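You operate a simulated robot arm through the tools that you are given. There is no shell and no other tool. Be economical: measure what you need, move in short steps, check, and stop when the job is done.

You are at the controls of a simulated robot arm. One attempt, no reset.

## Task
Warm the steam line up and open the red wheel to FULL.
Fine: black knob to 1.5 bar, blue drain valve open till the tube is empty, only then wheel to WARM; once the lamp is green shut the drain, then FULL; no knock.

It is judged by the outcome, as a careful person would: the job done as asked, and still so three seconds after it is handed in. It fails if anything else is knocked over, pushed out of place, dropped, spilled or broken.

## Robot
A 7-joint arm with a fingered hand, fixed in place. Base frame: the origin is at the foot of the arm, x ahead of it, y to its left, z up. Units: m, rad, N and s.
Its first joint turns from -2.897 to 2.897 rad. Payload 4 kg.
The TCP is the grasp point between the finger pads, 0.03 m short of the fingertips. In the tool frame z runs along the fingers and y along their closing line. Largest opening 0.104 m; the body of the gripper starts 0.035 m behind the TCP. The gripper is a hand of 4 fingers: y runs from the thumb to the fingers, the wrist lies at [-0.015, -0.113, -0.19] in the tool frame, and closing takes about 1.5 s.
Orientation is that of the tool frame in the base frame, as a unit quaternion [w, x, y, z]. With the fingers straight down and the wrist toward the robot, the tool's x, y and z point along [0, 1, 0], [1, 0, 0] and [0, 0, -1] of the base frame.

## Interface
- The arm moves only by the tool apply_moves. Its argument "moves" is text: rows parted by semicolons, each of 7 numbers parted by spaces: the shift along the tool's x, y, z in m, then the turn, a rotation vector about the tool's x, y, z in degrees, then the finger opening in m, from 0 to 0.104. In form: dx dy dz rx ry rz claw; .... A call has 1 to 12 rows; each row is the pose to reach, as a shift and turn from the pose commanded when the call began, along the tool's axes at that moment. Rows are played at 5 a second. More than 0.05 m and 0.15 rad between two rows, or a gripper value outside its range, and nothing of the call is played. Where a pose cannot be reached the arm comes as near as it can. A force on the tool above 70 N (or 10 N above the force at the start of the call, whichever is more), or a blocked arm, ends the call early, and 0.2 s more pass. Each finger travels about 0.153 m/s and halts on what it meets, pressing with about 29 N; the grip force reading is that of the motor and also rises with nothing between the fingers. The clock runs only during rows and for 0.2 s after the last one: add rows that repeat a pose to give the fingers time. The reply holds the time, the measured pose of the TCP, the force on the tool along the base axes, the opening and the grip force, in the units named above and with some noise, with the torque about the TCP (base axes, N m) and any sound that the robot's microphone picked up, and new pictures: "show" is both (left out), scene, wrist or none.
- Cameras (640 x 400 px; columns grow to the right, rows downward): "scene" is fixed at [0.2206, 0.5012, 1.7136]; the picture's right is [-0.74, -0.67, 0.00], its down [-0.39, 0.43, -0.81] and it looks along [0.55, -0.60, -0.58] (base axes); focal length 358 px, centre (320, 200). "wrist" rides on the gripper at [0.061, -0.092, -0.13] in the tool frame; the picture's right is [-0.81, 0.28, -0.52], its down [-0.53, -0.71, 0.46] and it looks along [-0.24, 0.64, 0.72] (tool axes); focal length 275 px, centre (320, 200). There is no depth. A picture from a camera that has moved, and an enlarged one, comes with that camera's place and axes in the base frame and with its lens. The place of the scene camera against the robot may be out by one fixed shift of up to 0.018 m in any direction.
- preshape(shape): the hand has 4 fingers and takes this shape, open, in about a second: jaw (thumb against the fingers, like two jaws); tri (thumb and two fingers); tip (a fingertip pinch); poke (one finger out to press); point (the index stretched); flat (the hand flat); cup (the hand cupped); fist (a fist). The gripper value then closes the fingers along that shape, each until it touches; the sizes above hold for jaw. It gives what a move gives, with no picture.
- close_up(camera, box): a new picture of the part [left, top, right, bottom] of that camera's present view, enlarged. It takes no simulated time.
- close_job(): hands the job in; it is judged then, once.

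Go step by step. Nothing tells you positions but the pictures and the camera data: compare them with the known pose of the tool, close in by small moves and look again before you grip or let go. The budget is 120 turns and 200 pictures, counting those below and the enlarged ones. Unless the task says otherwise, let go and move clear before handing in, and close with one line.

The tools are called after "Emit:" as name(argument=value, ...) on one line, values as JSON. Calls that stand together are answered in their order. apply_moves: Moves the arm, as the interface text tells. Its arguments: {"type":"object","properties":{"moves":{"type":"string"},"show":{"type":"string","enum":["both","scene","wrist","none"]}},"required":["moves"]} The other tools are called the same way: preshape (shape) gives the hand a shape; close_up (camera, box) takes an enlarged picture of a part of a camera's view; close_job () hands the job in.

At the start:

```text
time: 0.0
ee_pos: [0.4516, -0.0767, 1.3218]
tcp_rot: [-0.001, 0.707, 0.707, 0.0]
contact_force: [-1.0, 0.6, -0.2]
moment: [-0.01, 0.04, -0.01]
opening: 0.1038
finger_force: 0.1
shape: jaw
```

scene: 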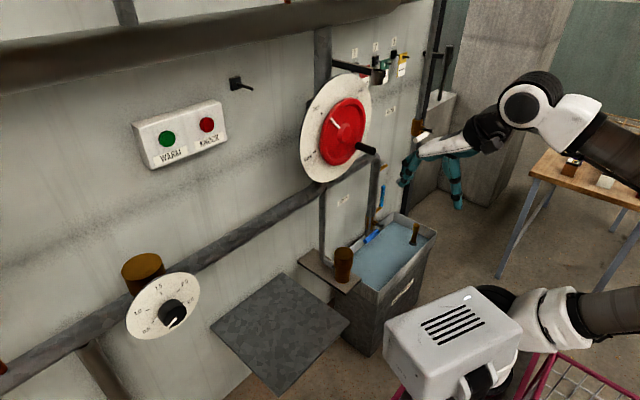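
wrist: 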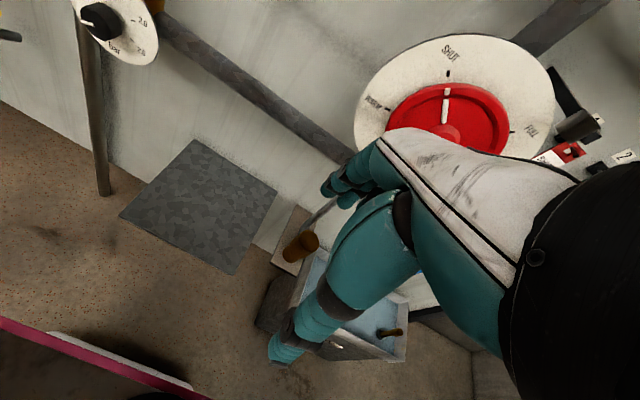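

I see a wall panel with a red wheel on a dial, a black pressure knob at lower left, lamps WARM/KNOCK, and somewhere a blue drain valve and a tube. I'll enlarge the views to find them.

Emit:
close_up(camera="scene", box=[300, 20, 460, 260])

Emit:
close_up(camera="scene", box=[100, 240, 220, 350])

Emit:
close_up(camera="scene", box=[340, 140, 440, 260])

```text
1.67 times, centred on (380, 140) of scene
camera zoom: at [0.2206, 0.5012, 1.7136], right [-0.74, -0.67, 0.0], down [-0.39, 0.43, -0.81], along [0.55, -0.6, -0.58], focal length 596 px, centre (220, 300)
```

zoom: 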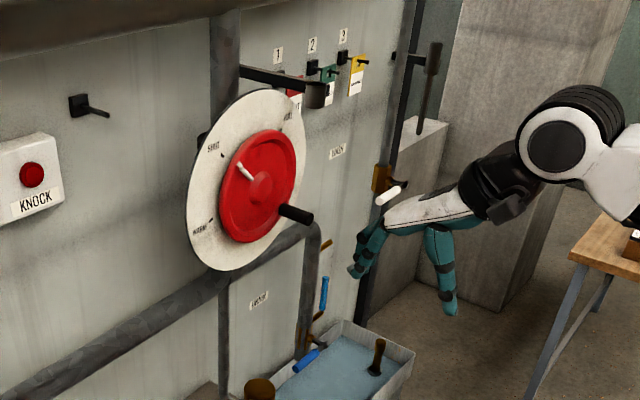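

```text
3.64 times, centred on (160, 295) of scene
camera zoom: at [0.2206, 0.5012, 1.7136], right [-0.74, -0.67, 0.0], down [-0.39, 0.43, -0.81], along [0.55, -0.6, -0.58], focal length 1301 px, centre (902, -146)
```

zoom: 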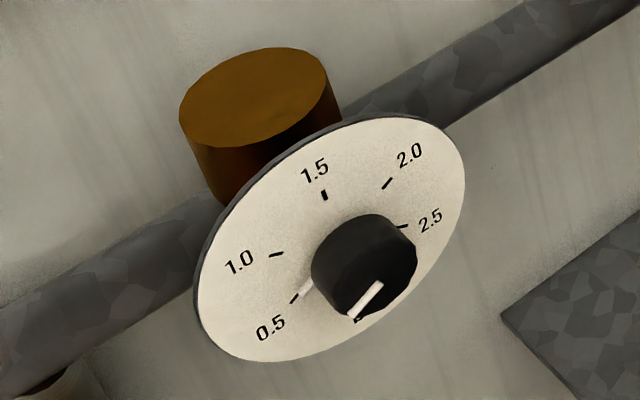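

```text
3.33 times, centred on (390, 200) of scene
camera zoom: at [0.2206, 0.5012, 1.7136], right [-0.74, -0.67, 0.0], down [-0.39, 0.43, -0.81], along [0.55, -0.6, -0.58], focal length 1193 px, centre (87, 200)
```

zoom: 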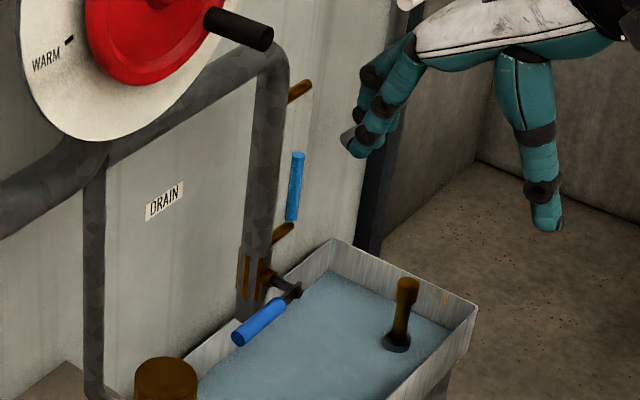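

The wheel face works out at about (0.81, -0.235, 1.28) with its pointer at SHUT, and the knob at about (0.79, 0.36, 1.05) near 0.5. I'll move the hand right to get a second view of the drain and sight tube.

Emit:
apply_moves(moves="-0.04 0 0 0 0 0 0.104; -0.08 0 0 0 0 0 0.104; -0.12 0 0 0 0 0 0.104; -0.16 0 0.02 0 0 0 0.104; -0.2 -0.03 0.04 0 0 0 0.104; -0.24 -0.06 0.06 0 0 0 0.104; -0.28 -0.08 0.08 0 0 0 0.104", show="both")

Emit:
close_up(camera="wrist", box=[160, 0, 480, 200])

```text
refused: row 5 steps farther than a row can; nothing moved
```

```text
2.00 times, centred on (320, 100) of wrist
camera zoom: at [0.3592, -0.0139, 1.4533], right [0.28, -0.81, 0.52], down [-0.71, -0.53, -0.46], along [0.64, -0.24, -0.72], focal length 551 px, centre (320, 400)
```

zoom: 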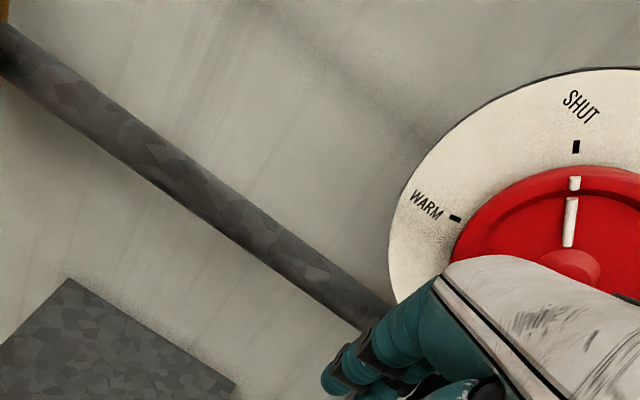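

The row step was a little too large; I'll resend it with smaller steps.

Emit:
apply_moves(moves="-0.03 -0.01 0 0 0 0 0.104; -0.06 -0.02 0.01 0 0 0 0.104; -0.09 -0.03 0.02 0 0 0 0.104; -0.12 -0.04 0.03 0 0 0 0.104; -0.15 -0.05 0.04 0 0 0 0.104; -0.18 -0.06 0.05 0 0 0 0.104; -0.21 -0.07 0.06 0 0 0 0.104; -0.24 -0.08 0.07 0 0 0 0.104; -0.27 -0.08 0.08 0 0 0 0.104", show="both")

```text
time: 2.0
ee_pos: [0.3694, -0.3436, 1.2434]
tcp_rot: [-0.001, 0.707, 0.707, 0.0]
contact_force: [-0.2, 0.3, 0.3]
moment: [0.04, 0.01, 0.0]
opening: 0.1038
finger_force: 0.1
shape: jaw
camera wrist: at [0.2777, -0.2832, 1.3743], right [0.28, -0.81, 0.52], down [-0.71, -0.53, -0.46], along [0.65, -0.24, -0.72], focal length 275 px, centre (320, 200)
```

scene: 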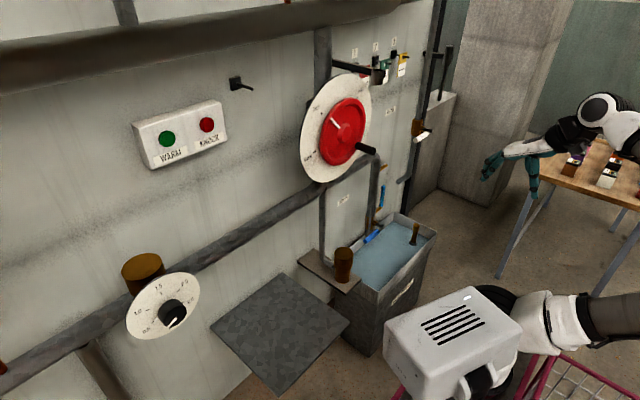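
wrist: 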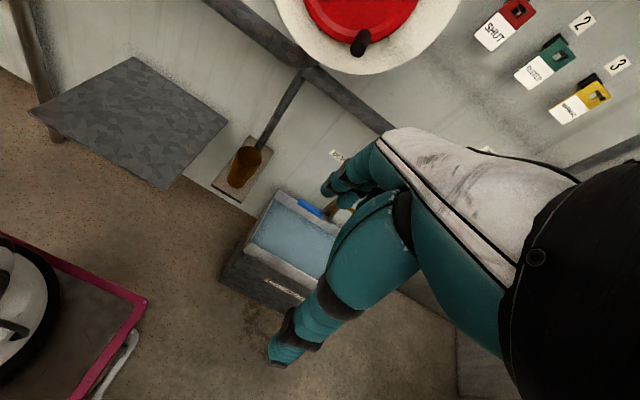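

The drain handle triangulates to about (0.84, -0.49, 0.70), lying along y; the sight tube is near (0.87, -0.60, 0.85). I'll go closer for a clear look at both.

Emit:
apply_moves(moves="-0.03 0.01 0.02 0 0 0 0.104; -0.06 0.02 0.04 0 0 0 0.104; -0.09 0.03 0.06 0 0 0 0.104; -0.12 0.04 0.08 0 0 0 0.104; -0.15 0.05 0.1 0 0 0 0.104; -0.18 0.06 0.12 0 0 0 0.104; -0.21 0.07 0.14 0 0 0 0.104; -0.24 0.08 0.16 0 0 0 0.104; -0.26 0.09 0.18 0 0 0 0.104", show="wrist")

Emit:
close_up(camera="wrist", box=[200, 60, 360, 160])

```text
time: 4.0
ee_pos: [0.4641, -0.6034, 1.0631]
tcp_rot: [0.0, 0.707, 0.707, 0.0]
contact_force: [-0.8, 0.0, 0.0]
moment: [-0.01, 0.04, -0.01]
opening: 0.1038
finger_force: 0.0
shape: jaw
camera wrist: at [0.3715, -0.5419, 1.1933], right [0.28, -0.81, 0.52], down [-0.71, -0.53, -0.46], along [0.64, -0.24, -0.72], focal length 275 px, centre (320, 200)
```

wrist: 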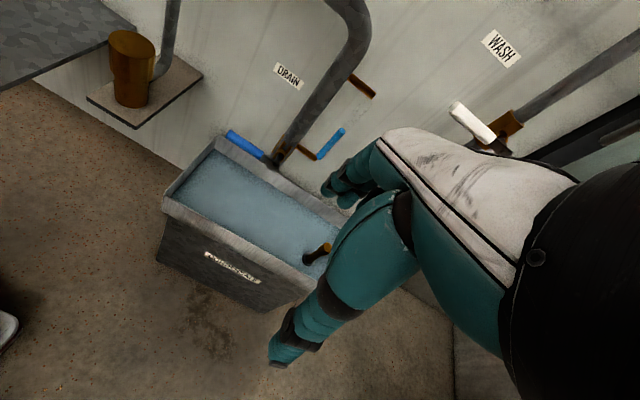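

```text
4.00 times, centred on (280, 110) of wrist
camera zoom: at [0.3715, -0.5419, 1.1933], right [0.28, -0.81, 0.52], down [-0.71, -0.53, -0.46], along [0.64, -0.24, -0.72], focal length 1101 px, centre (480, 560)
```

zoom: 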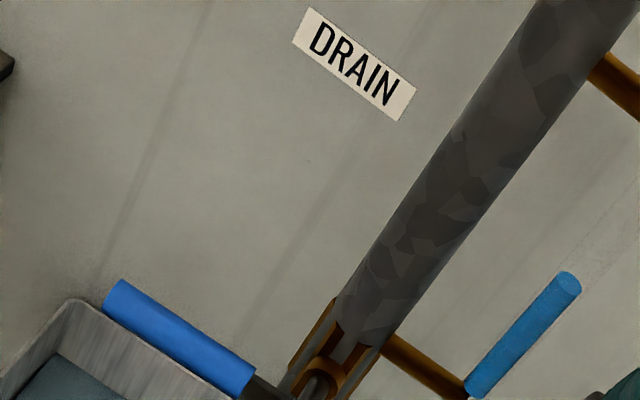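

The blue handle is horizontal (closed) with the sight tube about 70% full to its right, and the tank rim is well below it at about z = 0.52. The knob comes first, so I'll swing left while starting to turn the hand to point at the wall.

Emit:
apply_moves(moves="0.042 0 -0.008 -2.89 2.89 2.89 0.104; 0.083 0 -0.017 -5.77 5.77 5.77 0.104; 0.125 0 -0.025 -8.66 8.66 8.66 0.104; 0.167 0 -0.033 -11.55 11.55 11.55 0.104; 0.208 0 -0.042 -14.43 14.43 14.43 0.104; 0.25 0 -0.05 -17.32 17.32 17.32 0.104; 0.292 0 -0.058 -20.21 20.21 20.21 0.104; 0.333 0 -0.067 -23.09 23.09 23.09 0.104; 0.375 0 -0.075 -25.98 25.98 25.98 0.104; 0.417 0 -0.083 -28.87 28.87 28.87 0.104; 0.458 0 -0.092 -31.75 31.75 31.75 0.104; 0.5 0 -0.1 -34.64 34.64 34.64 0.104", show="scene")

```text
time: 6.6
ee_pos: [0.4627, -0.1045, 1.2697]
tcp_rot: [-0.002, 0.817, 0.408, 0.409]
contact_force: [-0.3, -0.3, -0.5]
moment: [0.03, 0.02, 0.0]
opening: 0.1038
finger_force: 0.0
shape: jaw
out of reach, approached as far as the arm can: row 8, 9, 10, 11, 12
```

scene: 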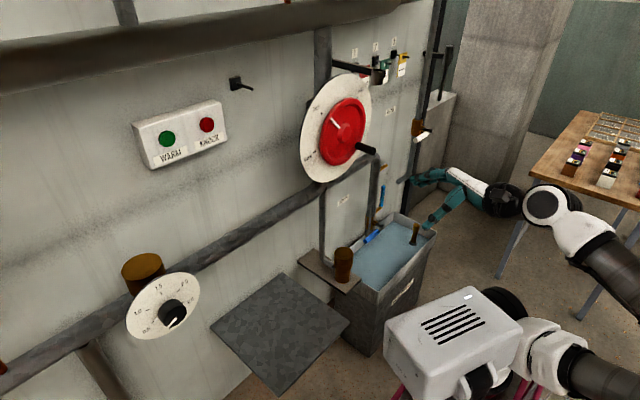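

The hand is half turned; the arm could not get as low as asked in that pose. I'll finish the turn here, watching reach.

Emit:
apply_moves(moves="0 0 0 -4 4 4 0.104; 0 0 0 -8 8 8 0.104; 0 0 0 -12 12 12 0.104; 0 0 0 -16 16 16 0.104; 0 0 0 -20 20 20 0.104; 0 0 0 -24 24 24 0.104; 0 0 0 -28 28 28 0.104; 0 0 0 -32 32 32 0.104; 0 0 0 -34.64 34.64 34.64 0.104", show="scene")

```text
time: 8.6
ee_pos: [0.4578, -0.0718, 1.33]
tcp_rot: [0.001, 0.708, 0.001, 0.707]
contact_force: [0.4, -0.3, 0.9]
moment: [0.02, 0.01, -0.02]
opening: 0.104
finger_force: 0.1
shape: jaw
out of reach, approached as far as the arm can: row 1, 2, 3, 4, 5, 6, 7, 8, 9
```

scene: 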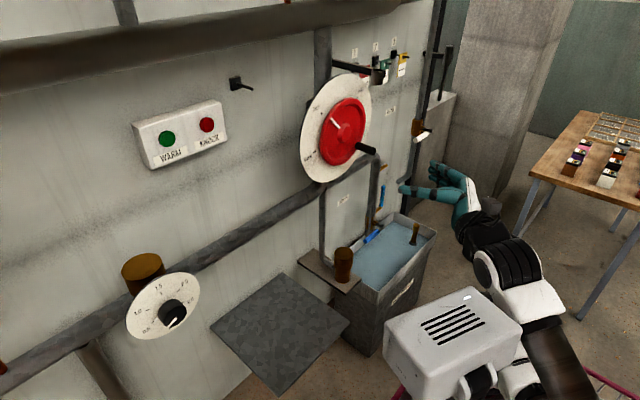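

The hand now points at the wall with the wrist to the left. I'll move forward (better reach) and left toward the knob, staying well clear of the wall.

Emit:
apply_moves(moves="0 -0.02 0.03 0 0 0 0.104; 0 -0.05 0.06 0 0 0 0.104; 0 -0.085 0.08 0 0 0 0.104; 0 -0.12 0.1 0 0 0 0.104; 0 -0.16 0.1 0 0 0 0.104; 0 -0.2 0.1 0 0 0 0.104", show="both")

```text
time: 9.5
ee_pos: [0.4917, -0.0607, 1.3254]
tcp_rot: [-0.051, 0.668, -0.096, 0.736]
contact_force: [0.5, -0.5, -0.6]
moment: [0.0, 0.0, 0.0]
opening: 0.1041
finger_force: 0.1
shape: jaw
stopped in row 4: the arm was blocked; the commanded pose is now the measured one
camera wrist: at [0.3607, 0.0269, 1.3934], right [-0.44, -0.07, -0.89], down [0.55, 0.77, -0.33], along [0.71, -0.63, -0.31], focal length 275 px, centre (320, 200)
```

scene: 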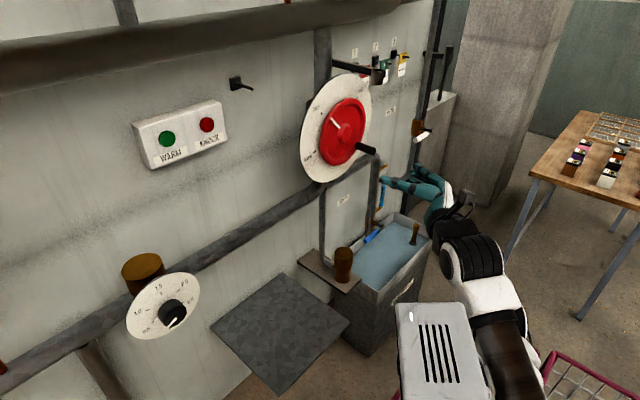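
wrist: 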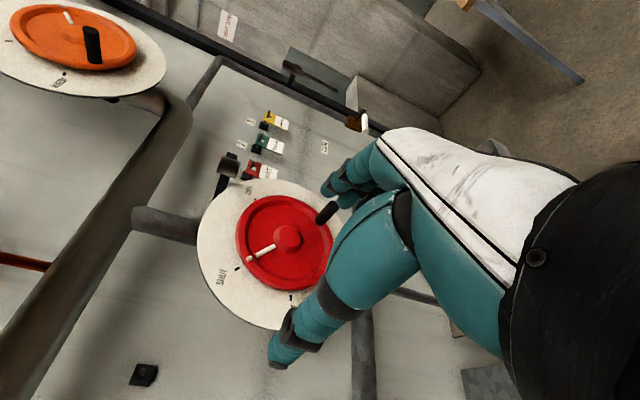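

The arm blocked itself: wrist-left is an awkward pose here. I'll roll the hand about its pointing axis so the wrist sits below instead, then retry.

Emit:
apply_moves(moves="0 0 0 0.62 -0.12 -8.49 0.104; 0 0 0 1.24 -0.25 -16.98 0.104; 0 0 0 1.86 -0.37 -25.47 0.104; 0 0 0 2.48 -0.5 -33.96 0.104; 0 0 0 3.1 -0.62 -42.45 0.104; 0 0 0 3.72 -0.75 -50.94 0.104; 0 0 0 4.34 -0.87 -59.43 0.104; 0 0 0 4.96 -1 -67.92 0.104; 0 0 0 5.58 -1.12 -76.41 0.104; 0 0 0 6.2 -1.25 -84.9 0.104; 0 0 0 6.8 -1.37 -93.4 0.104; 0 0 0 7.4 -1.5 -101.9 0.104", show="both")

```text
time: 12.1
ee_pos: [0.5072, -0.0372, 1.4553]
tcp_rot: [0.503, 0.499, 0.503, 0.495]
contact_force: [0.3, 0.4, 0.7]
moment: [-0.02, 0.0, -0.04]
opening: 0.1038
finger_force: 0.1
shape: jaw
out of reach, approached as far as the arm can: row 2, 3, 4, 5, 6, 7, 8, 9, 10, 11, 12
camera wrist: at [0.3759, 0.0234, 1.3643], right [-0.52, -0.81, 0.29], down [0.45, -0.54, -0.71], along [0.73, -0.24, 0.64], focal length 275 px, centre (320, 200)
```

scene: 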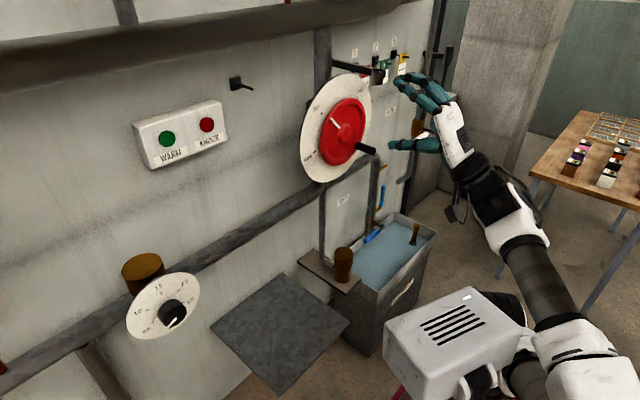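
wrist: 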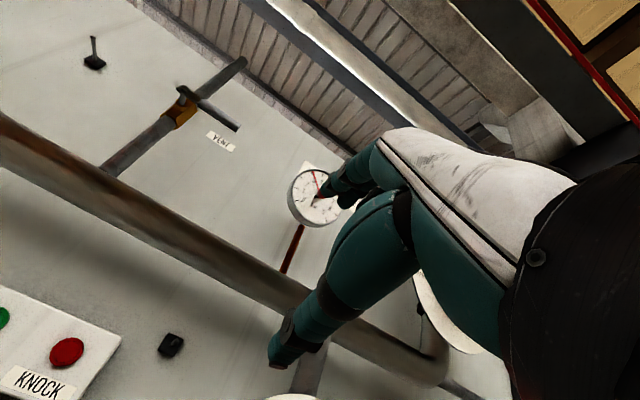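

Now the wrist comes from below with the arm unfolded. I'll move left and forward toward the knob.

Emit:
apply_moves(moves="0.033 0 0.01 0 0 0 0.104; 0.066 0 0.02 0 0 0 0.104; 0.1 0 0.03 0 0 0 0.104; 0.133 -0.01 0.04 0 0 0 0.104; 0.166 -0.02 0.05 0 0 0 0.104; 0.2 -0.03 0.06 0 0 0 0.104; 0.233 -0.04 0.07 0 0 0 0.104; 0.266 -0.05 0.08 0 0 0 0.104; 0.3 -0.06 0.09 0 0 0 0.104; 0.333 -0.07 0.1 0 0 0 0.104; 0.366 -0.09 0.1 0 0 0 0.104; 0.4 -0.11 0.1 0 0 0 0.104", show="both")

```text
time: 13.3
ee_pos: [0.5152, -0.0082, 1.4525]
tcp_rot: [0.491, 0.559, 0.41, 0.528]
contact_force: [-1.2, -0.3, 0.0]
moment: [0.02, -0.01, -0.04]
opening: 0.104
finger_force: 0.0
shape: jaw
stopped in row 5: the arm was blocked; the commanded pose is now the measured one
camera wrist: at [0.3977, 0.0841, 1.3699], right [-0.62, -0.78, 0.1], down [0.44, -0.44, -0.78], along [0.65, -0.44, 0.62], focal length 275 px, centre (320, 200)
```

scene: 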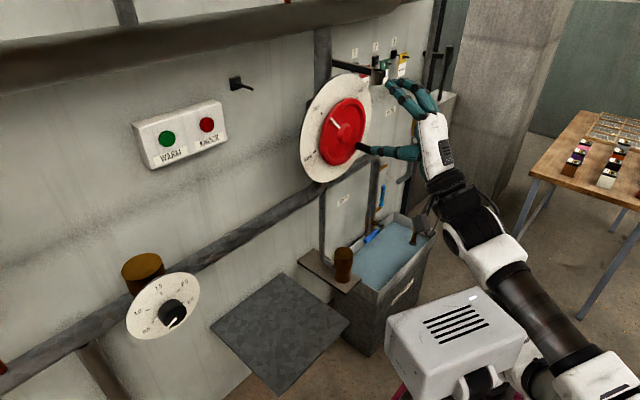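
wrist: 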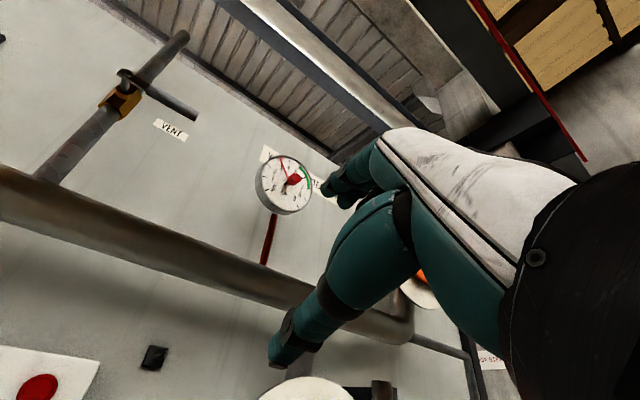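

The arm is stopped again, apparently by its own joint range, not by contact with the scene. The hand's natural attitude is likely wrist above, so I'll keep rolling the same way (through wrist-right).

Emit:
apply_moves(moves="-0.01 0 0 -0.24 0.62 -8.38 0.104; -0.02 0 0 -0.48 1.24 -16.76 0.104; -0.03 0 0 -0.72 1.87 -25.14 0.104; -0.04 0 0 -0.96 2.5 -33.5 0.104; -0.05 0 0 -1.2 3.1 -41.9 0.104; -0.06 0 0 -1.45 3.75 -50.3 0.104; -0.07 0 0 -1.7 4.4 -58.7 0.104; -0.08 0 0 -1.93 5 -67 0.104; -0.09 0 0 -2.17 5.6 -75.4 0.104; -0.1 0 0 -2.4 6.2 -83.8 0.104; -0.11 0 0 -2.65 6.85 -92.2 0.104; -0.12 0 0 -2.9 7.5 -100.5 0.104", show="both")

```text
time: 15.9
ee_pos: [0.5021, -0.1224, 1.4321]
tcp_rot: [0.709, -0.003, 0.705, -0.003]
contact_force: [0.7, 0.9, -0.1]
moment: [0.02, -0.02, -0.02]
opening: 0.104
finger_force: 0.0
shape: jaw
out of reach, approached as far as the arm can: row 2, 3, 4
camera wrist: at [0.3719, -0.214, 1.3716], right [-0.52, 0.28, 0.81], down [0.45, -0.71, 0.54], along [0.72, 0.65, 0.24], focal length 275 px, centre (320, 200)
```

scene: 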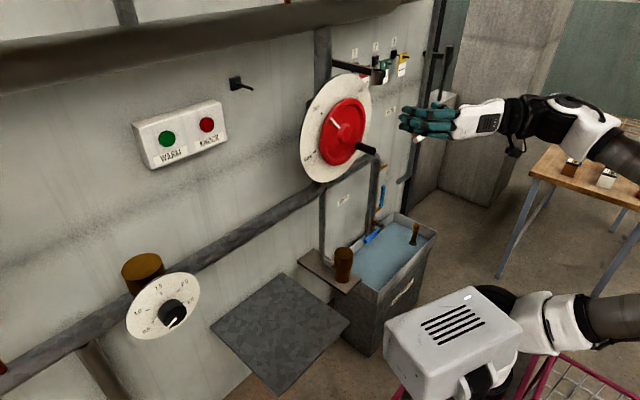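
wrist: 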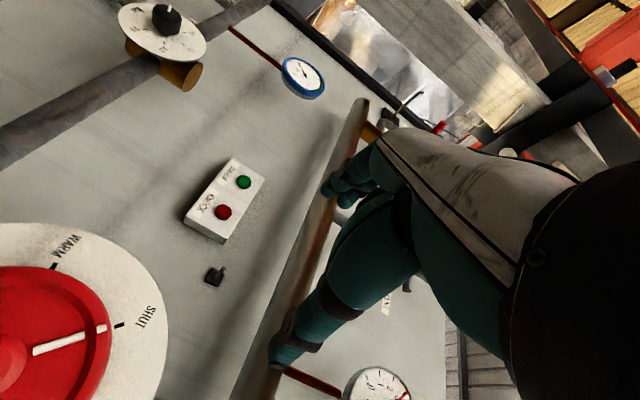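

Wrist-right is comfortably reachable. I'll travel left and down toward the knob in this attitude.

Emit:
apply_moves(moves="0.02 0.035 0 0 0 0 0.104; 0.04 0.07 0 0 0 0 0.104; 0.06 0.105 0 0 0 0 0.104; 0.08 0.14 0 0 0 0 0.104; 0.1 0.175 0 0 0 0 0.104; 0.12 0.21 0 0 0 0 0.104; 0.14 0.245 0.01 0 0 0 0.104; 0.16 0.28 0.02 0 0 0 0.104; 0.18 0.315 0.03 0 0 0 0.104; 0.2 0.35 0.04 0 0 0 0.104; 0.22 0.385 0.05 0 0 0 0.104; 0.24 0.42 0.06 0 0 0 0.104", show="scene")

```text
time: 18.4
ee_pos: [0.5953, 0.1812, 1.2443]
tcp_rot: [0.709, 0.107, 0.697, -0.022]
contact_force: [0.2, 0.1, -0.8]
moment: [-0.02, -0.04, -0.05]
opening: 0.1037
finger_force: 0.1
shape: jaw
out of reach, approached as far as the arm can: row 6, 7, 8, 9
stopped in row 12: the arm was blocked; the commanded pose is now the measured one
```

scene: 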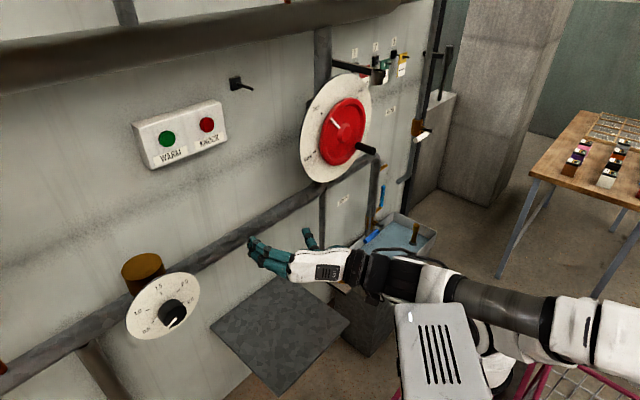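

Blocked by joint range at y = 0.18. I'll roll on to wrist-above, rising a little.

Emit:
apply_moves(moves="-0.005 0 0 -0.76 -0.63 -8.05 0.104; -0.01 0 0 -1.52 -1.27 -16.1 0.104; -0.015 0 0 -2.28 -1.9 -24.15 0.104; -0.02 0 0 -3.03 -2.53 -32.2 0.104; -0.025 0 0 -3.8 -3.17 -40.25 0.104; -0.03 0 0 -4.55 -3.8 -48.3 0.104; -0.035 0 0 -5.3 -4.43 -56.35 0.104; -0.04 0 0 -6.07 -5.07 -64.4 0.104; -0.045 0 0 -6.83 -5.7 -72.45 0.104; -0.05 0 0 -7.58 -6.33 -80.5 0.104; -0.055 0 0 -8.34 -6.97 -88.55 0.104; -0.06 0 0 -9.1 -7.6 -96.6 0.104", show="both")

```text
time: 21.0
ee_pos: [0.5934, 0.1767, 1.3055]
tcp_rot: [-0.501, 0.501, -0.496, 0.501]
contact_force: [0.2, -0.5, -0.3]
moment: [0.01, 0.02, 0.01]
opening: 0.1041
finger_force: 0.1
shape: jaw
camera wrist: at [0.4617, 0.1155, 1.3972], right [-0.52, 0.81, -0.28], down [0.45, 0.54, 0.71], along [0.73, 0.24, -0.64], focal length 275 px, centre (320, 200)
```

scene: 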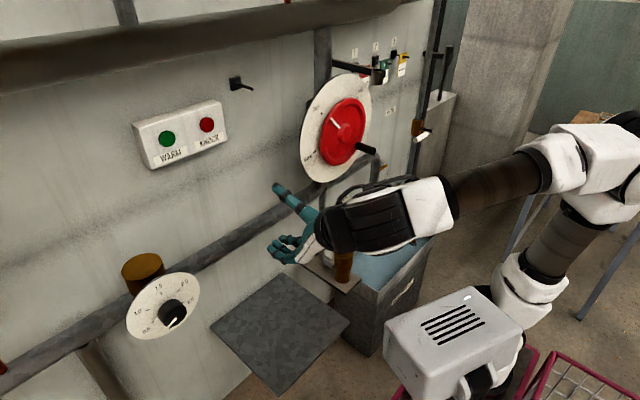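
wrist: 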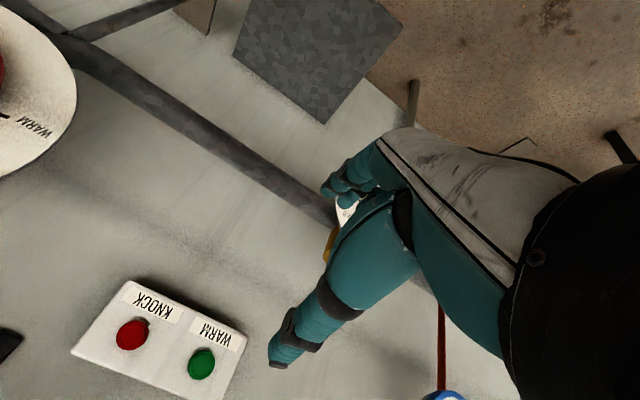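

Wrist-above works well with no reach complaint. I'll move to in front of the knob.

Emit:
apply_moves(moves="-0.02 0.03 0 0 0 0 0.104; -0.04 0.06 0 0 0 0 0.104; -0.06 0.09 0 0 0 0 0.104; -0.08 0.12 0 0 0 0 0.104; -0.1 0.15 0 0 0 0 0.104; -0.12 0.18 0 0 0 0 0.104; -0.14 0.21 0 0 0 0 0.104; -0.16 0.235 0.01 0 0 0 0.104; -0.18 0.255 0.02 0 0 0 0.104", show="both")

Emit:
close_up(camera="scene", box=[110, 230, 270, 330])

```text
time: 23.0
ee_pos: [0.6148, 0.3548, 1.0496]
tcp_rot: [0.502, -0.501, 0.497, -0.501]
contact_force: [-0.9, 0.8, -0.1]
moment: [0.01, 0.04, 0.02]
opening: 0.1042
finger_force: 0.0
shape: jaw
camera wrist: at [0.4843, 0.2943, 1.1407], right [-0.52, 0.81, -0.28], down [0.45, 0.54, 0.71], along [0.73, 0.25, -0.64], focal length 275 px, centre (320, 200)
```

scene: 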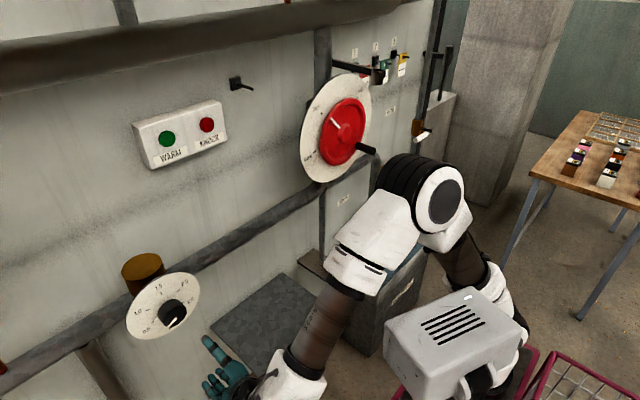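
wrist: 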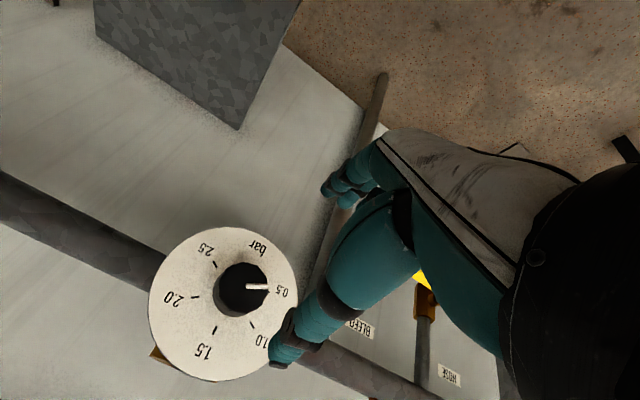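

```text
4.00 times, centred on (190, 280) of scene
camera zoom: at [0.2206, 0.5012, 1.7136], right [-0.74, -0.67, 0.0], down [-0.39, 0.43, -0.81], along [0.55, -0.6, -0.58], focal length 1431 px, centre (840, -120)
```

zoom: 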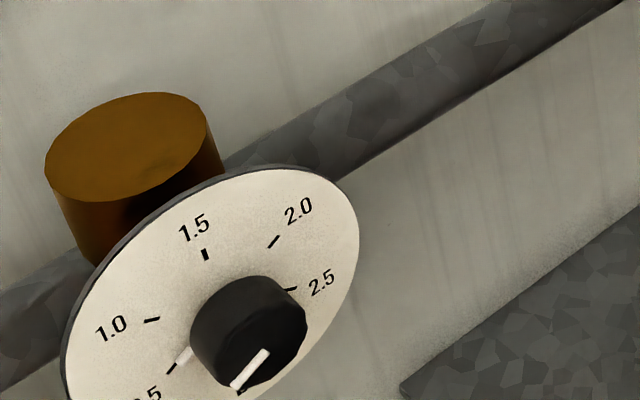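

The knob face is at about (0.785, 0.353, 1.047) with its pointer at 0.5; 1.5 is at 12 o'clock, roughly 120–135° clockwise. I'll pre-roll the hand counter-clockwise by 40° and approach.

Emit:
apply_moves(moves="0 0 0.02 0 0 -8 0.104; 0 0 0.04 0 0 -16 0.104; 0 0 0.06 0 0 -24 0.104; 0 0 0.08 0 0 -32 0.104; 0.002 0.003 0.1 0 0 -40 0.104", show="both")

```text
time: 24.2
ee_pos: [0.7134, 0.3548, 1.0458]
tcp_rot: [-0.3, 0.641, -0.294, 0.642]
contact_force: [-0.9, 0.2, -0.2]
moment: [0.0, 0.02, -0.01]
opening: 0.1041
finger_force: 0.1
shape: jaw
camera wrist: at [0.5821, 0.3674, 1.1559], right [-0.52, 0.44, -0.74], down [0.45, 0.87, 0.2], along [0.73, -0.23, -0.65], focal length 275 px, centre (320, 200)
```

scene: 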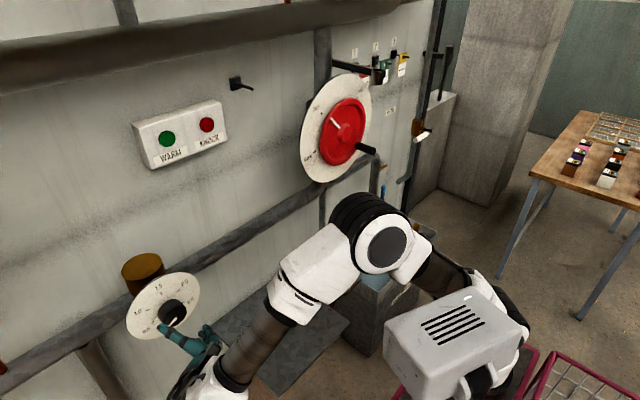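
wrist: 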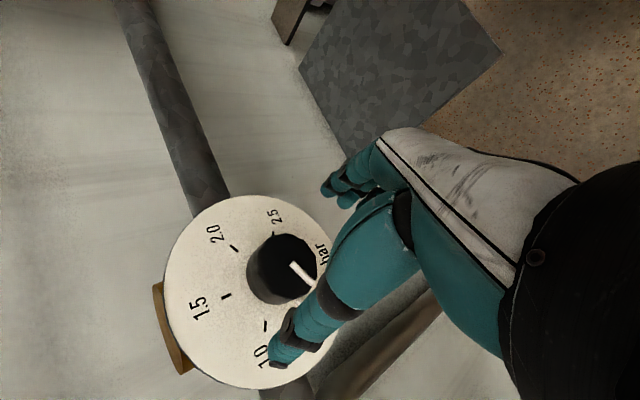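

Emit:
close_up(camera="wrist", box=[200, 200, 360, 300])

```text
4.00 times, centred on (280, 250) of wrist
camera zoom: at [0.5821, 0.3674, 1.1559], right [-0.52, 0.44, -0.74], down [0.45, 0.87, 0.2], along [0.73, -0.23, -0.65], focal length 1101 px, centre (480, 0)
```

zoom: 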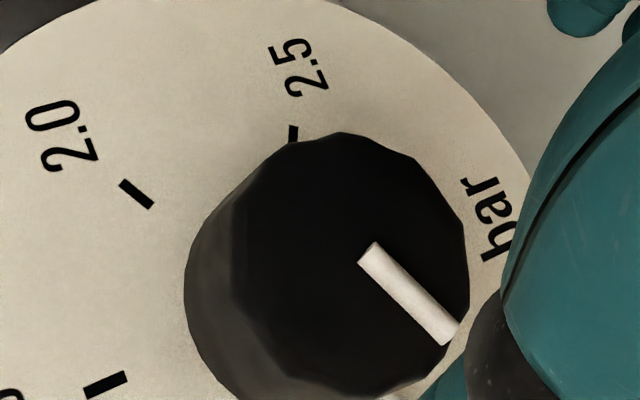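

Alignment is within a few mm; I'll correct that, advance so the pads overlap the knob, and close.

Emit:
apply_moves(moves="0.001 0.006 0.03 0 0 0 0.104; 0.001 0.006 0.062 0 0 0 0.104; 0.001 0.006 0.062 0 0 0 0.06; 0.001 0.006 0.062 0 0 0 0.03; 0.001 0.006 0.062 0 0 0 0.02; 0.001 0.006 0.062 0 0 0 0.02; 0.001 0.006 0.062 0 0 0 0.02; 0.001 0.006 0.062 0 0 0 0.02", show="wrist")

Emit:
close_up(camera="scene", box=[110, 250, 270, 350])

```text
time: 26.0
ee_pos: [0.7744, 0.3493, 1.0464]
tcp_rot: [-0.3, 0.64, -0.296, 0.642]
contact_force: [3.6, 0.3, 2.6]
moment: [0.04, -0.07, 0.02]
opening: 0.0459
finger_force: 28.7
shape: jaw
camera wrist: at [0.6418, 0.3604, 1.155], right [-0.52, 0.44, -0.74], down [0.45, 0.87, 0.2], along [0.73, -0.23, -0.65], focal length 275 px, centre (320, 200)
```

wrist: 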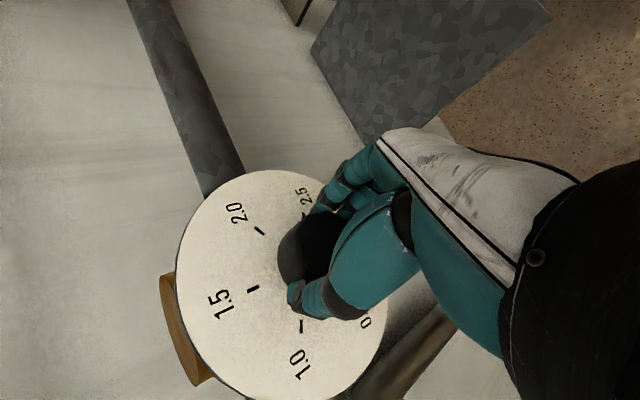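

```text
4.00 times, centred on (190, 300) of scene
camera zoom: at [0.2206, 0.5012, 1.7136], right [-0.74, -0.67, 0.0], down [-0.39, 0.43, -0.81], along [0.55, -0.6, -0.58], focal length 1431 px, centre (840, -200)
```

zoom: 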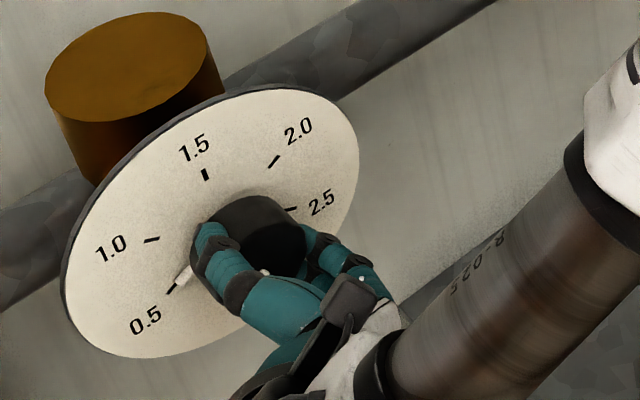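

Good grip on the knob at 0.046 m. I'll turn it +70° about the tool axis in small steps.

Emit:
apply_moves(moves="0 0 0 0 0 7 0.02; 0 0 0 0 0 14 0.02; 0 0 0 0 0 21 0.02; 0 0 0 0 0 28 0.02; 0 0 0 0 0 35 0.02; 0 0 0 0 0 42 0.02; 0 0 0 0 0 49 0.02; 0 0 0 0 0 56 0.02; 0 0 0 0 0 63 0.02; 0 0 0 0 0 70 0.02; 0 0 0 0 0 70 0.02", show="wrist")

Emit:
close_up(camera="scene", box=[110, 250, 270, 350])

```text
time: 28.4
ee_pos: [0.7746, 0.3486, 1.0422]
tcp_rot: [0.614, -0.354, 0.611, -0.353]
contact_force: [-16.2, -16.4, -9.7]
moment: [-0.11, 0.29, -0.37]
opening: 0.0471
finger_force: 29.4
shape: jaw
camera wrist: at [0.6443, 0.2509, 1.0921], right [-0.52, 0.84, 0.16], down [0.45, 0.11, 0.89], along [0.72, 0.54, -0.43], focal length 275 px, centre (320, 200)
```

wrist: 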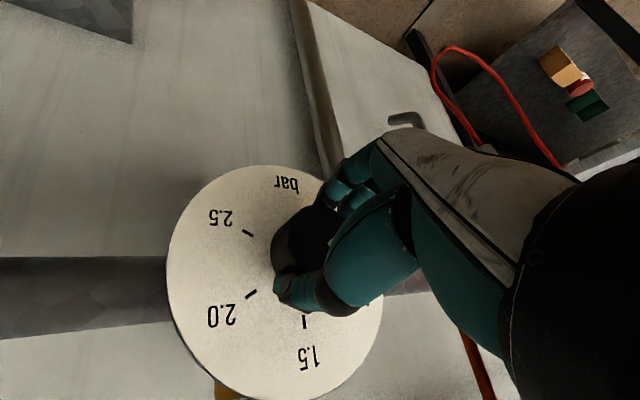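

```text
4.00 times, centred on (190, 300) of scene
camera zoom: at [0.2206, 0.5012, 1.7136], right [-0.74, -0.67, 0.0], down [-0.39, 0.43, -0.81], along [0.55, -0.6, -0.58], focal length 1431 px, centre (840, -200)
```

zoom: 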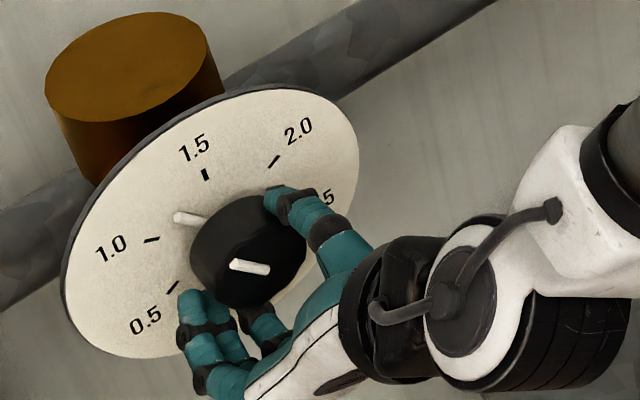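

The pointer has moved to about 1.2. I'll continue another 35° without regripping.

Emit:
apply_moves(moves="0 0 0 0 0 7 0.02; 0 0 0 0 0 14 0.02; 0 0 0 0 0 21 0.02; 0 0 0 0 0 28 0.02; 0 0 0 0 0 35 0.02; 0 0 0 0 0 35 0.02", show="none")

Emit:
close_up(camera="scene", box=[110, 250, 270, 350])

```text
time: 29.8
ee_pos: [0.7754, 0.349, 1.0428]
tcp_rot: [0.692, -0.155, 0.689, -0.152]
contact_force: [-15.6, -9.1, -18.1]
moment: [-0.07, 0.5, -0.21]
opening: 0.0464
finger_force: 29.2
shape: jaw
```

```text
4.00 times, centred on (190, 300) of scene
camera zoom: at [0.2206, 0.5012, 1.7136], right [-0.74, -0.67, 0.0], down [-0.39, 0.43, -0.81], along [0.55, -0.6, -0.58], focal length 1431 px, centre (840, -200)
```

zoom: 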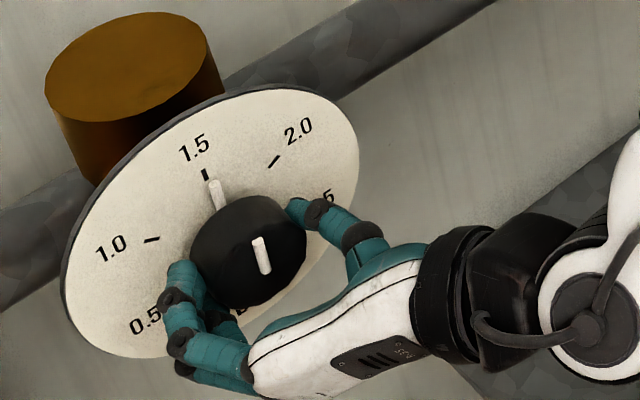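

Emit:
close_up(camera="scene", box=[145, 280, 193, 310])

Emit:
close_up(camera="wrist", box=[160, 160, 400, 310])

```text
13.33 times, centred on (169, 295) of scene
camera zoom: at [0.2206, 0.5012, 1.7136], right [-0.74, -0.67, 0.0], down [-0.39, 0.43, -0.81], along [0.55, -0.6, -0.58], focal length 4771 px, centre (2333, -1067)
```

zoom: 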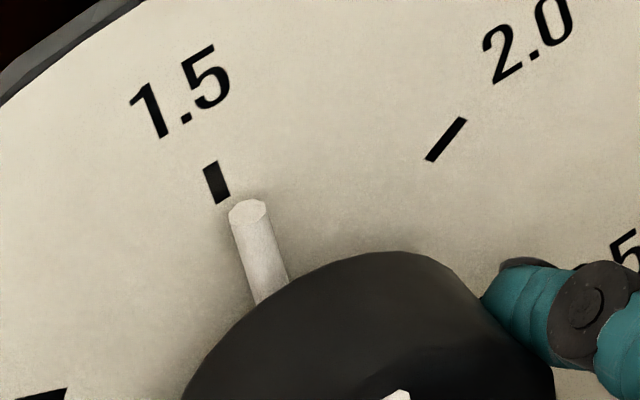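

```text
2.67 times, centred on (280, 235) of wrist
camera zoom: at [0.6449, 0.2402, 1.0268], right [-0.52, 0.59, 0.62], down [0.45, -0.42, 0.79], along [0.72, 0.69, -0.05], focal length 734 px, centre (427, 107)
```

zoom: 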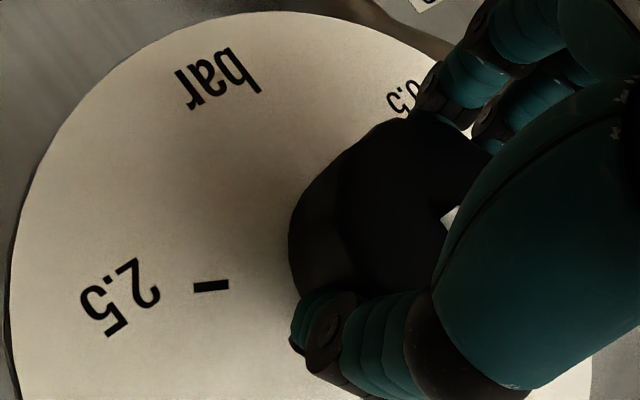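

The pointer is practically at 1.5. I'll open the hand, back off and look squarely.

Emit:
apply_moves(moves="0 0 0 0 0 0 0.05; 0 0 0 0 0 0 0.08; 0 0 0 0 0 0 0.104; 0 0 0 0 0 0 0.104; 0 0 -0.03 0 0 0 0.104; 0 0 -0.06 0 0 0 0.104; 0 0 -0.1 0 0 -7 0.104; 0 0 -0.14 0 0 -14 0.104", show="wrist")

Emit:
close_up(camera="scene", box=[145, 280, 193, 310])

Emit:
close_up(camera="scene", box=[162, 286, 178, 296])

```text
time: 31.6
ee_pos: [0.6359, 0.347, 1.0419]
tcp_rot: [0.667, -0.239, 0.664, -0.238]
contact_force: [-0.2, -0.6, -1.0]
moment: [0.0, -0.02, 0.0]
opening: 0.1039
finger_force: 0.1
shape: jaw
camera wrist: at [0.5057, 0.2375, 1.0527], right [-0.52, 0.72, 0.45], down [0.45, -0.21, 0.87], along [0.72, 0.66, -0.22], focal length 275 px, centre (320, 200)
```

wrist: 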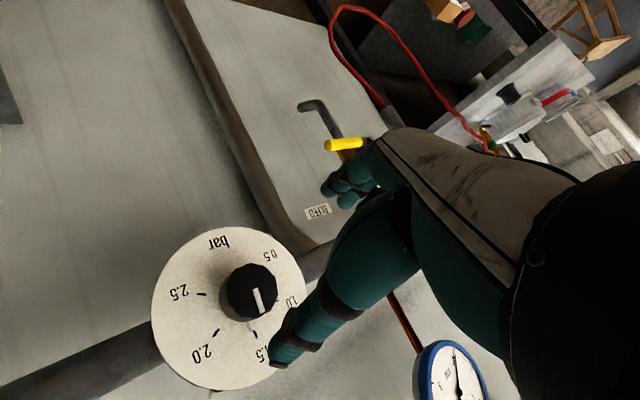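

```text
13.33 times, centred on (169, 295) of scene
camera zoom: at [0.2206, 0.5012, 1.7136], right [-0.74, -0.67, 0.0], down [-0.39, 0.43, -0.81], along [0.55, -0.6, -0.58], focal length 4771 px, centre (2333, -1067)
```

zoom: 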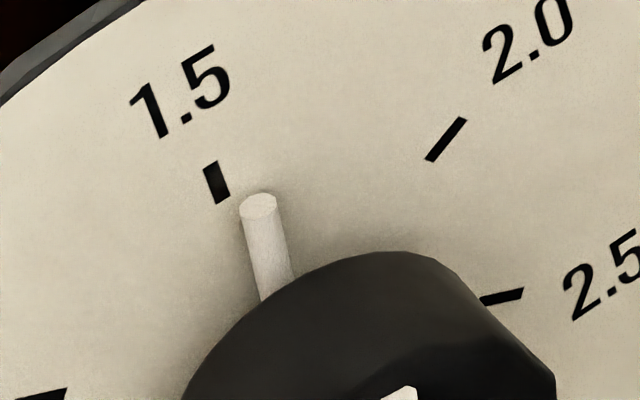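

```text
16.00 times, centred on (170, 291) of scene
camera zoom: at [0.2206, 0.5012, 1.7136], right [-0.74, -0.67, 0.0], down [-0.39, 0.43, -0.81], along [0.55, -0.6, -0.58], focal length 5726 px, centre (2720, -1256)
```

zoom: 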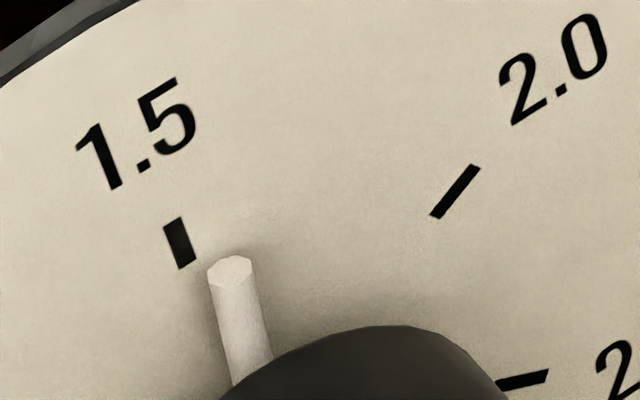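

Emit:
close_up(camera="wrist", box=[200, 250, 328, 330])

Emit:
close_up(camera="wrist", box=[400, 320, 528, 400])

```text
5.00 times, centred on (264, 290) of wrist
camera zoom: at [0.5057, 0.2375, 1.0527], right [-0.52, 0.72, 0.45], down [0.45, -0.21, 0.87], along [0.72, 0.66, -0.22], focal length 1376 px, centre (600, -250)
```

zoom: 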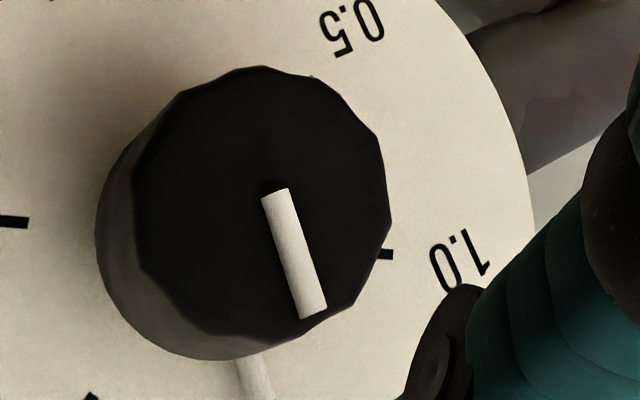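

```text
5.00 times, centred on (464, 360) of wrist
camera zoom: at [0.5057, 0.2375, 1.0527], right [-0.52, 0.72, 0.45], down [0.45, -0.21, 0.87], along [0.72, 0.66, -0.22], focal length 1376 px, centre (-400, -600)
```

zoom: 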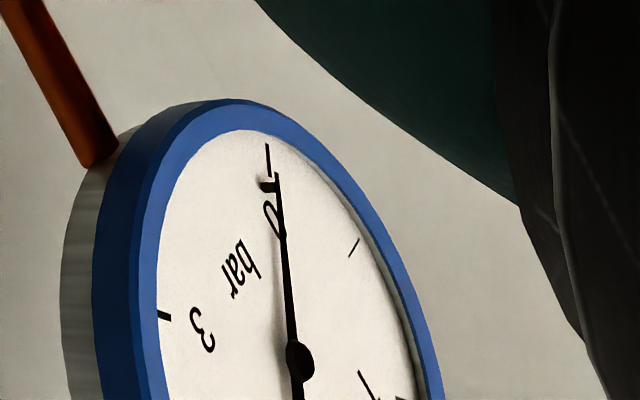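

Emit:
close_up(camera="wrist", box=[190, 270, 318, 350])

```text
5.00 times, centred on (254, 310) of wrist
camera zoom: at [0.5057, 0.2375, 1.0527], right [-0.52, 0.72, 0.45], down [0.45, -0.21, 0.87], along [0.72, 0.66, -0.22], focal length 1376 px, centre (650, -350)
```

zoom: 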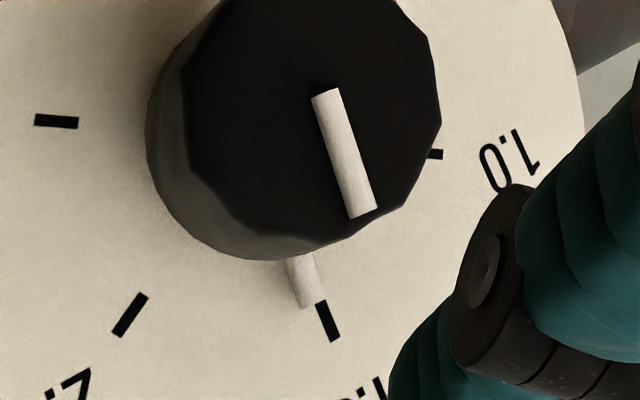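

Combining both views, the pointer sits about 6–7° beyond 1.5 (≈1.55). I'll regrip and nudge it back.

Emit:
apply_moves(moves="0 0 0.04 0 0 0 0.104; 0 0 0.08 0 0 0 0.104; 0 0 0.11 0 0 0 0.104; 0 0 0.139 0 0 0 0.104; 0 0 0.139 0 0 0 0.06; 0 0 0.139 0 0 0 0.035; 0 0 0.139 0 0 0 0.03; 0 0 0.139 0 0 0 0.03; 0 0 0.139 0 0 0 0.03; 0 0 0.139 0 0 0 0.03", show="none")

Emit:
close_up(camera="scene", box=[162, 286, 178, 296])

```text
time: 33.8
ee_pos: [0.7753, 0.3482, 1.0444]
tcp_rot: [0.668, -0.238, 0.664, -0.237]
contact_force: [0.6, -0.3, 2.6]
moment: [0.01, 0.02, 0.09]
opening: 0.045
finger_force: 28.8
shape: jaw
```

```text
16.00 times, centred on (170, 291) of scene
camera zoom: at [0.2206, 0.5012, 1.7136], right [-0.74, -0.67, 0.0], down [-0.39, 0.43, -0.81], along [0.55, -0.6, -0.58], focal length 5726 px, centre (2720, -1256)
```

zoom: 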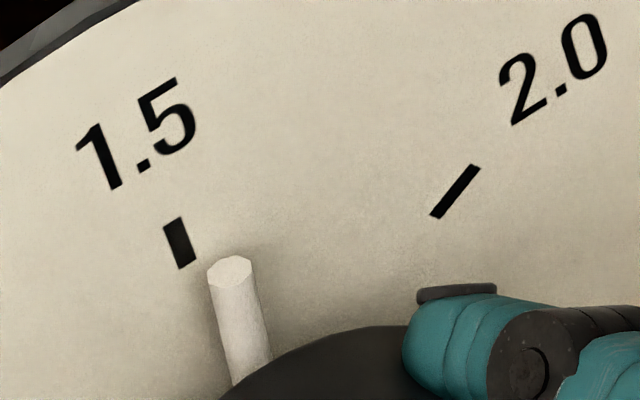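

Emit:
apply_moves(moves="0 0 0 0 0 -3 0.03; 0 0 0 0 0 -6 0.03; 0 0 0 0 0 -8 0.03; 0 0 0 0 0 -8 0.03", show="none")

Emit:
close_up(camera="scene", box=[162, 286, 178, 296])

```text
time: 34.8
ee_pos: [0.7741, 0.3494, 1.0434]
tcp_rot: [0.65, -0.284, 0.645, -0.283]
contact_force: [3.2, 1.4, 5.5]
moment: [0.06, -0.07, 0.09]
opening: 0.0456
finger_force: 28.9
shape: jaw
```

```text
16.00 times, centred on (170, 291) of scene
camera zoom: at [0.2206, 0.5012, 1.7136], right [-0.74, -0.67, 0.0], down [-0.39, 0.43, -0.81], along [0.55, -0.6, -0.58], focal length 5726 px, centre (2720, -1256)
```

zoom: 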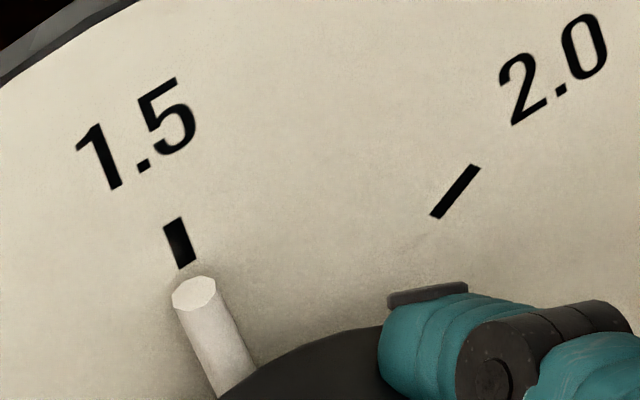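

Emit:
apply_moves(moves="0 0 0 0 0 1.5 0.03; 0 0 0 0 0 2.5 0.03; 0 0 0 0 0 2.5 0.05; 0 0 0 0 0 2.5 0.07; 0 0 0 0 0 2.5 0.104; 0 0 0 0 0 2.5 0.104; 0 0 -0.04 0 0 2.5 0.104; 0 0 -0.08 0 0 2.5 0.104; 0 0 -0.12 0 0 2.5 0.104; 0 0 -0.14 0 0 2.5 0.104", show="none")

Emit:
close_up(camera="scene", box=[162, 286, 178, 296])

Emit:
close_up(camera="wrist", box=[190, 270, 318, 350])

```text
time: 37.0
ee_pos: [0.6337, 0.3489, 1.0439]
tcp_rot: [0.656, -0.269, 0.652, -0.27]
contact_force: [0.0, 1.1, 0.5]
moment: [-0.02, 0.04, 0.0]
opening: 0.1033
finger_force: 0.1
shape: jaw
```

```text
16.00 times, centred on (170, 291) of scene
camera zoom: at [0.2206, 0.5012, 1.7136], right [-0.74, -0.67, 0.0], down [-0.39, 0.43, -0.81], along [0.55, -0.6, -0.58], focal length 5726 px, centre (2720, -1256)
```

zoom: 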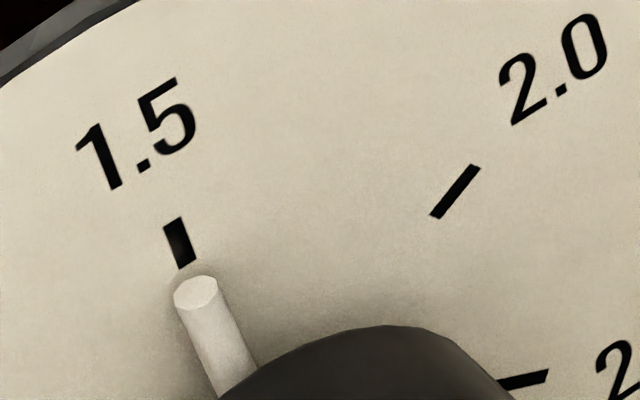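

```text
5.00 times, centred on (254, 310) of wrist
camera zoom: at [0.5022, 0.2415, 1.0644], right [-0.52, 0.76, 0.38], down [0.45, -0.13, 0.88], along [0.72, 0.63, -0.28], focal length 1376 px, centre (650, -350)
```

zoom: 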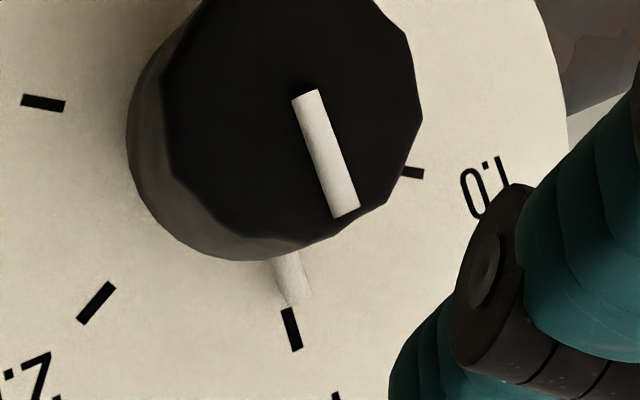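

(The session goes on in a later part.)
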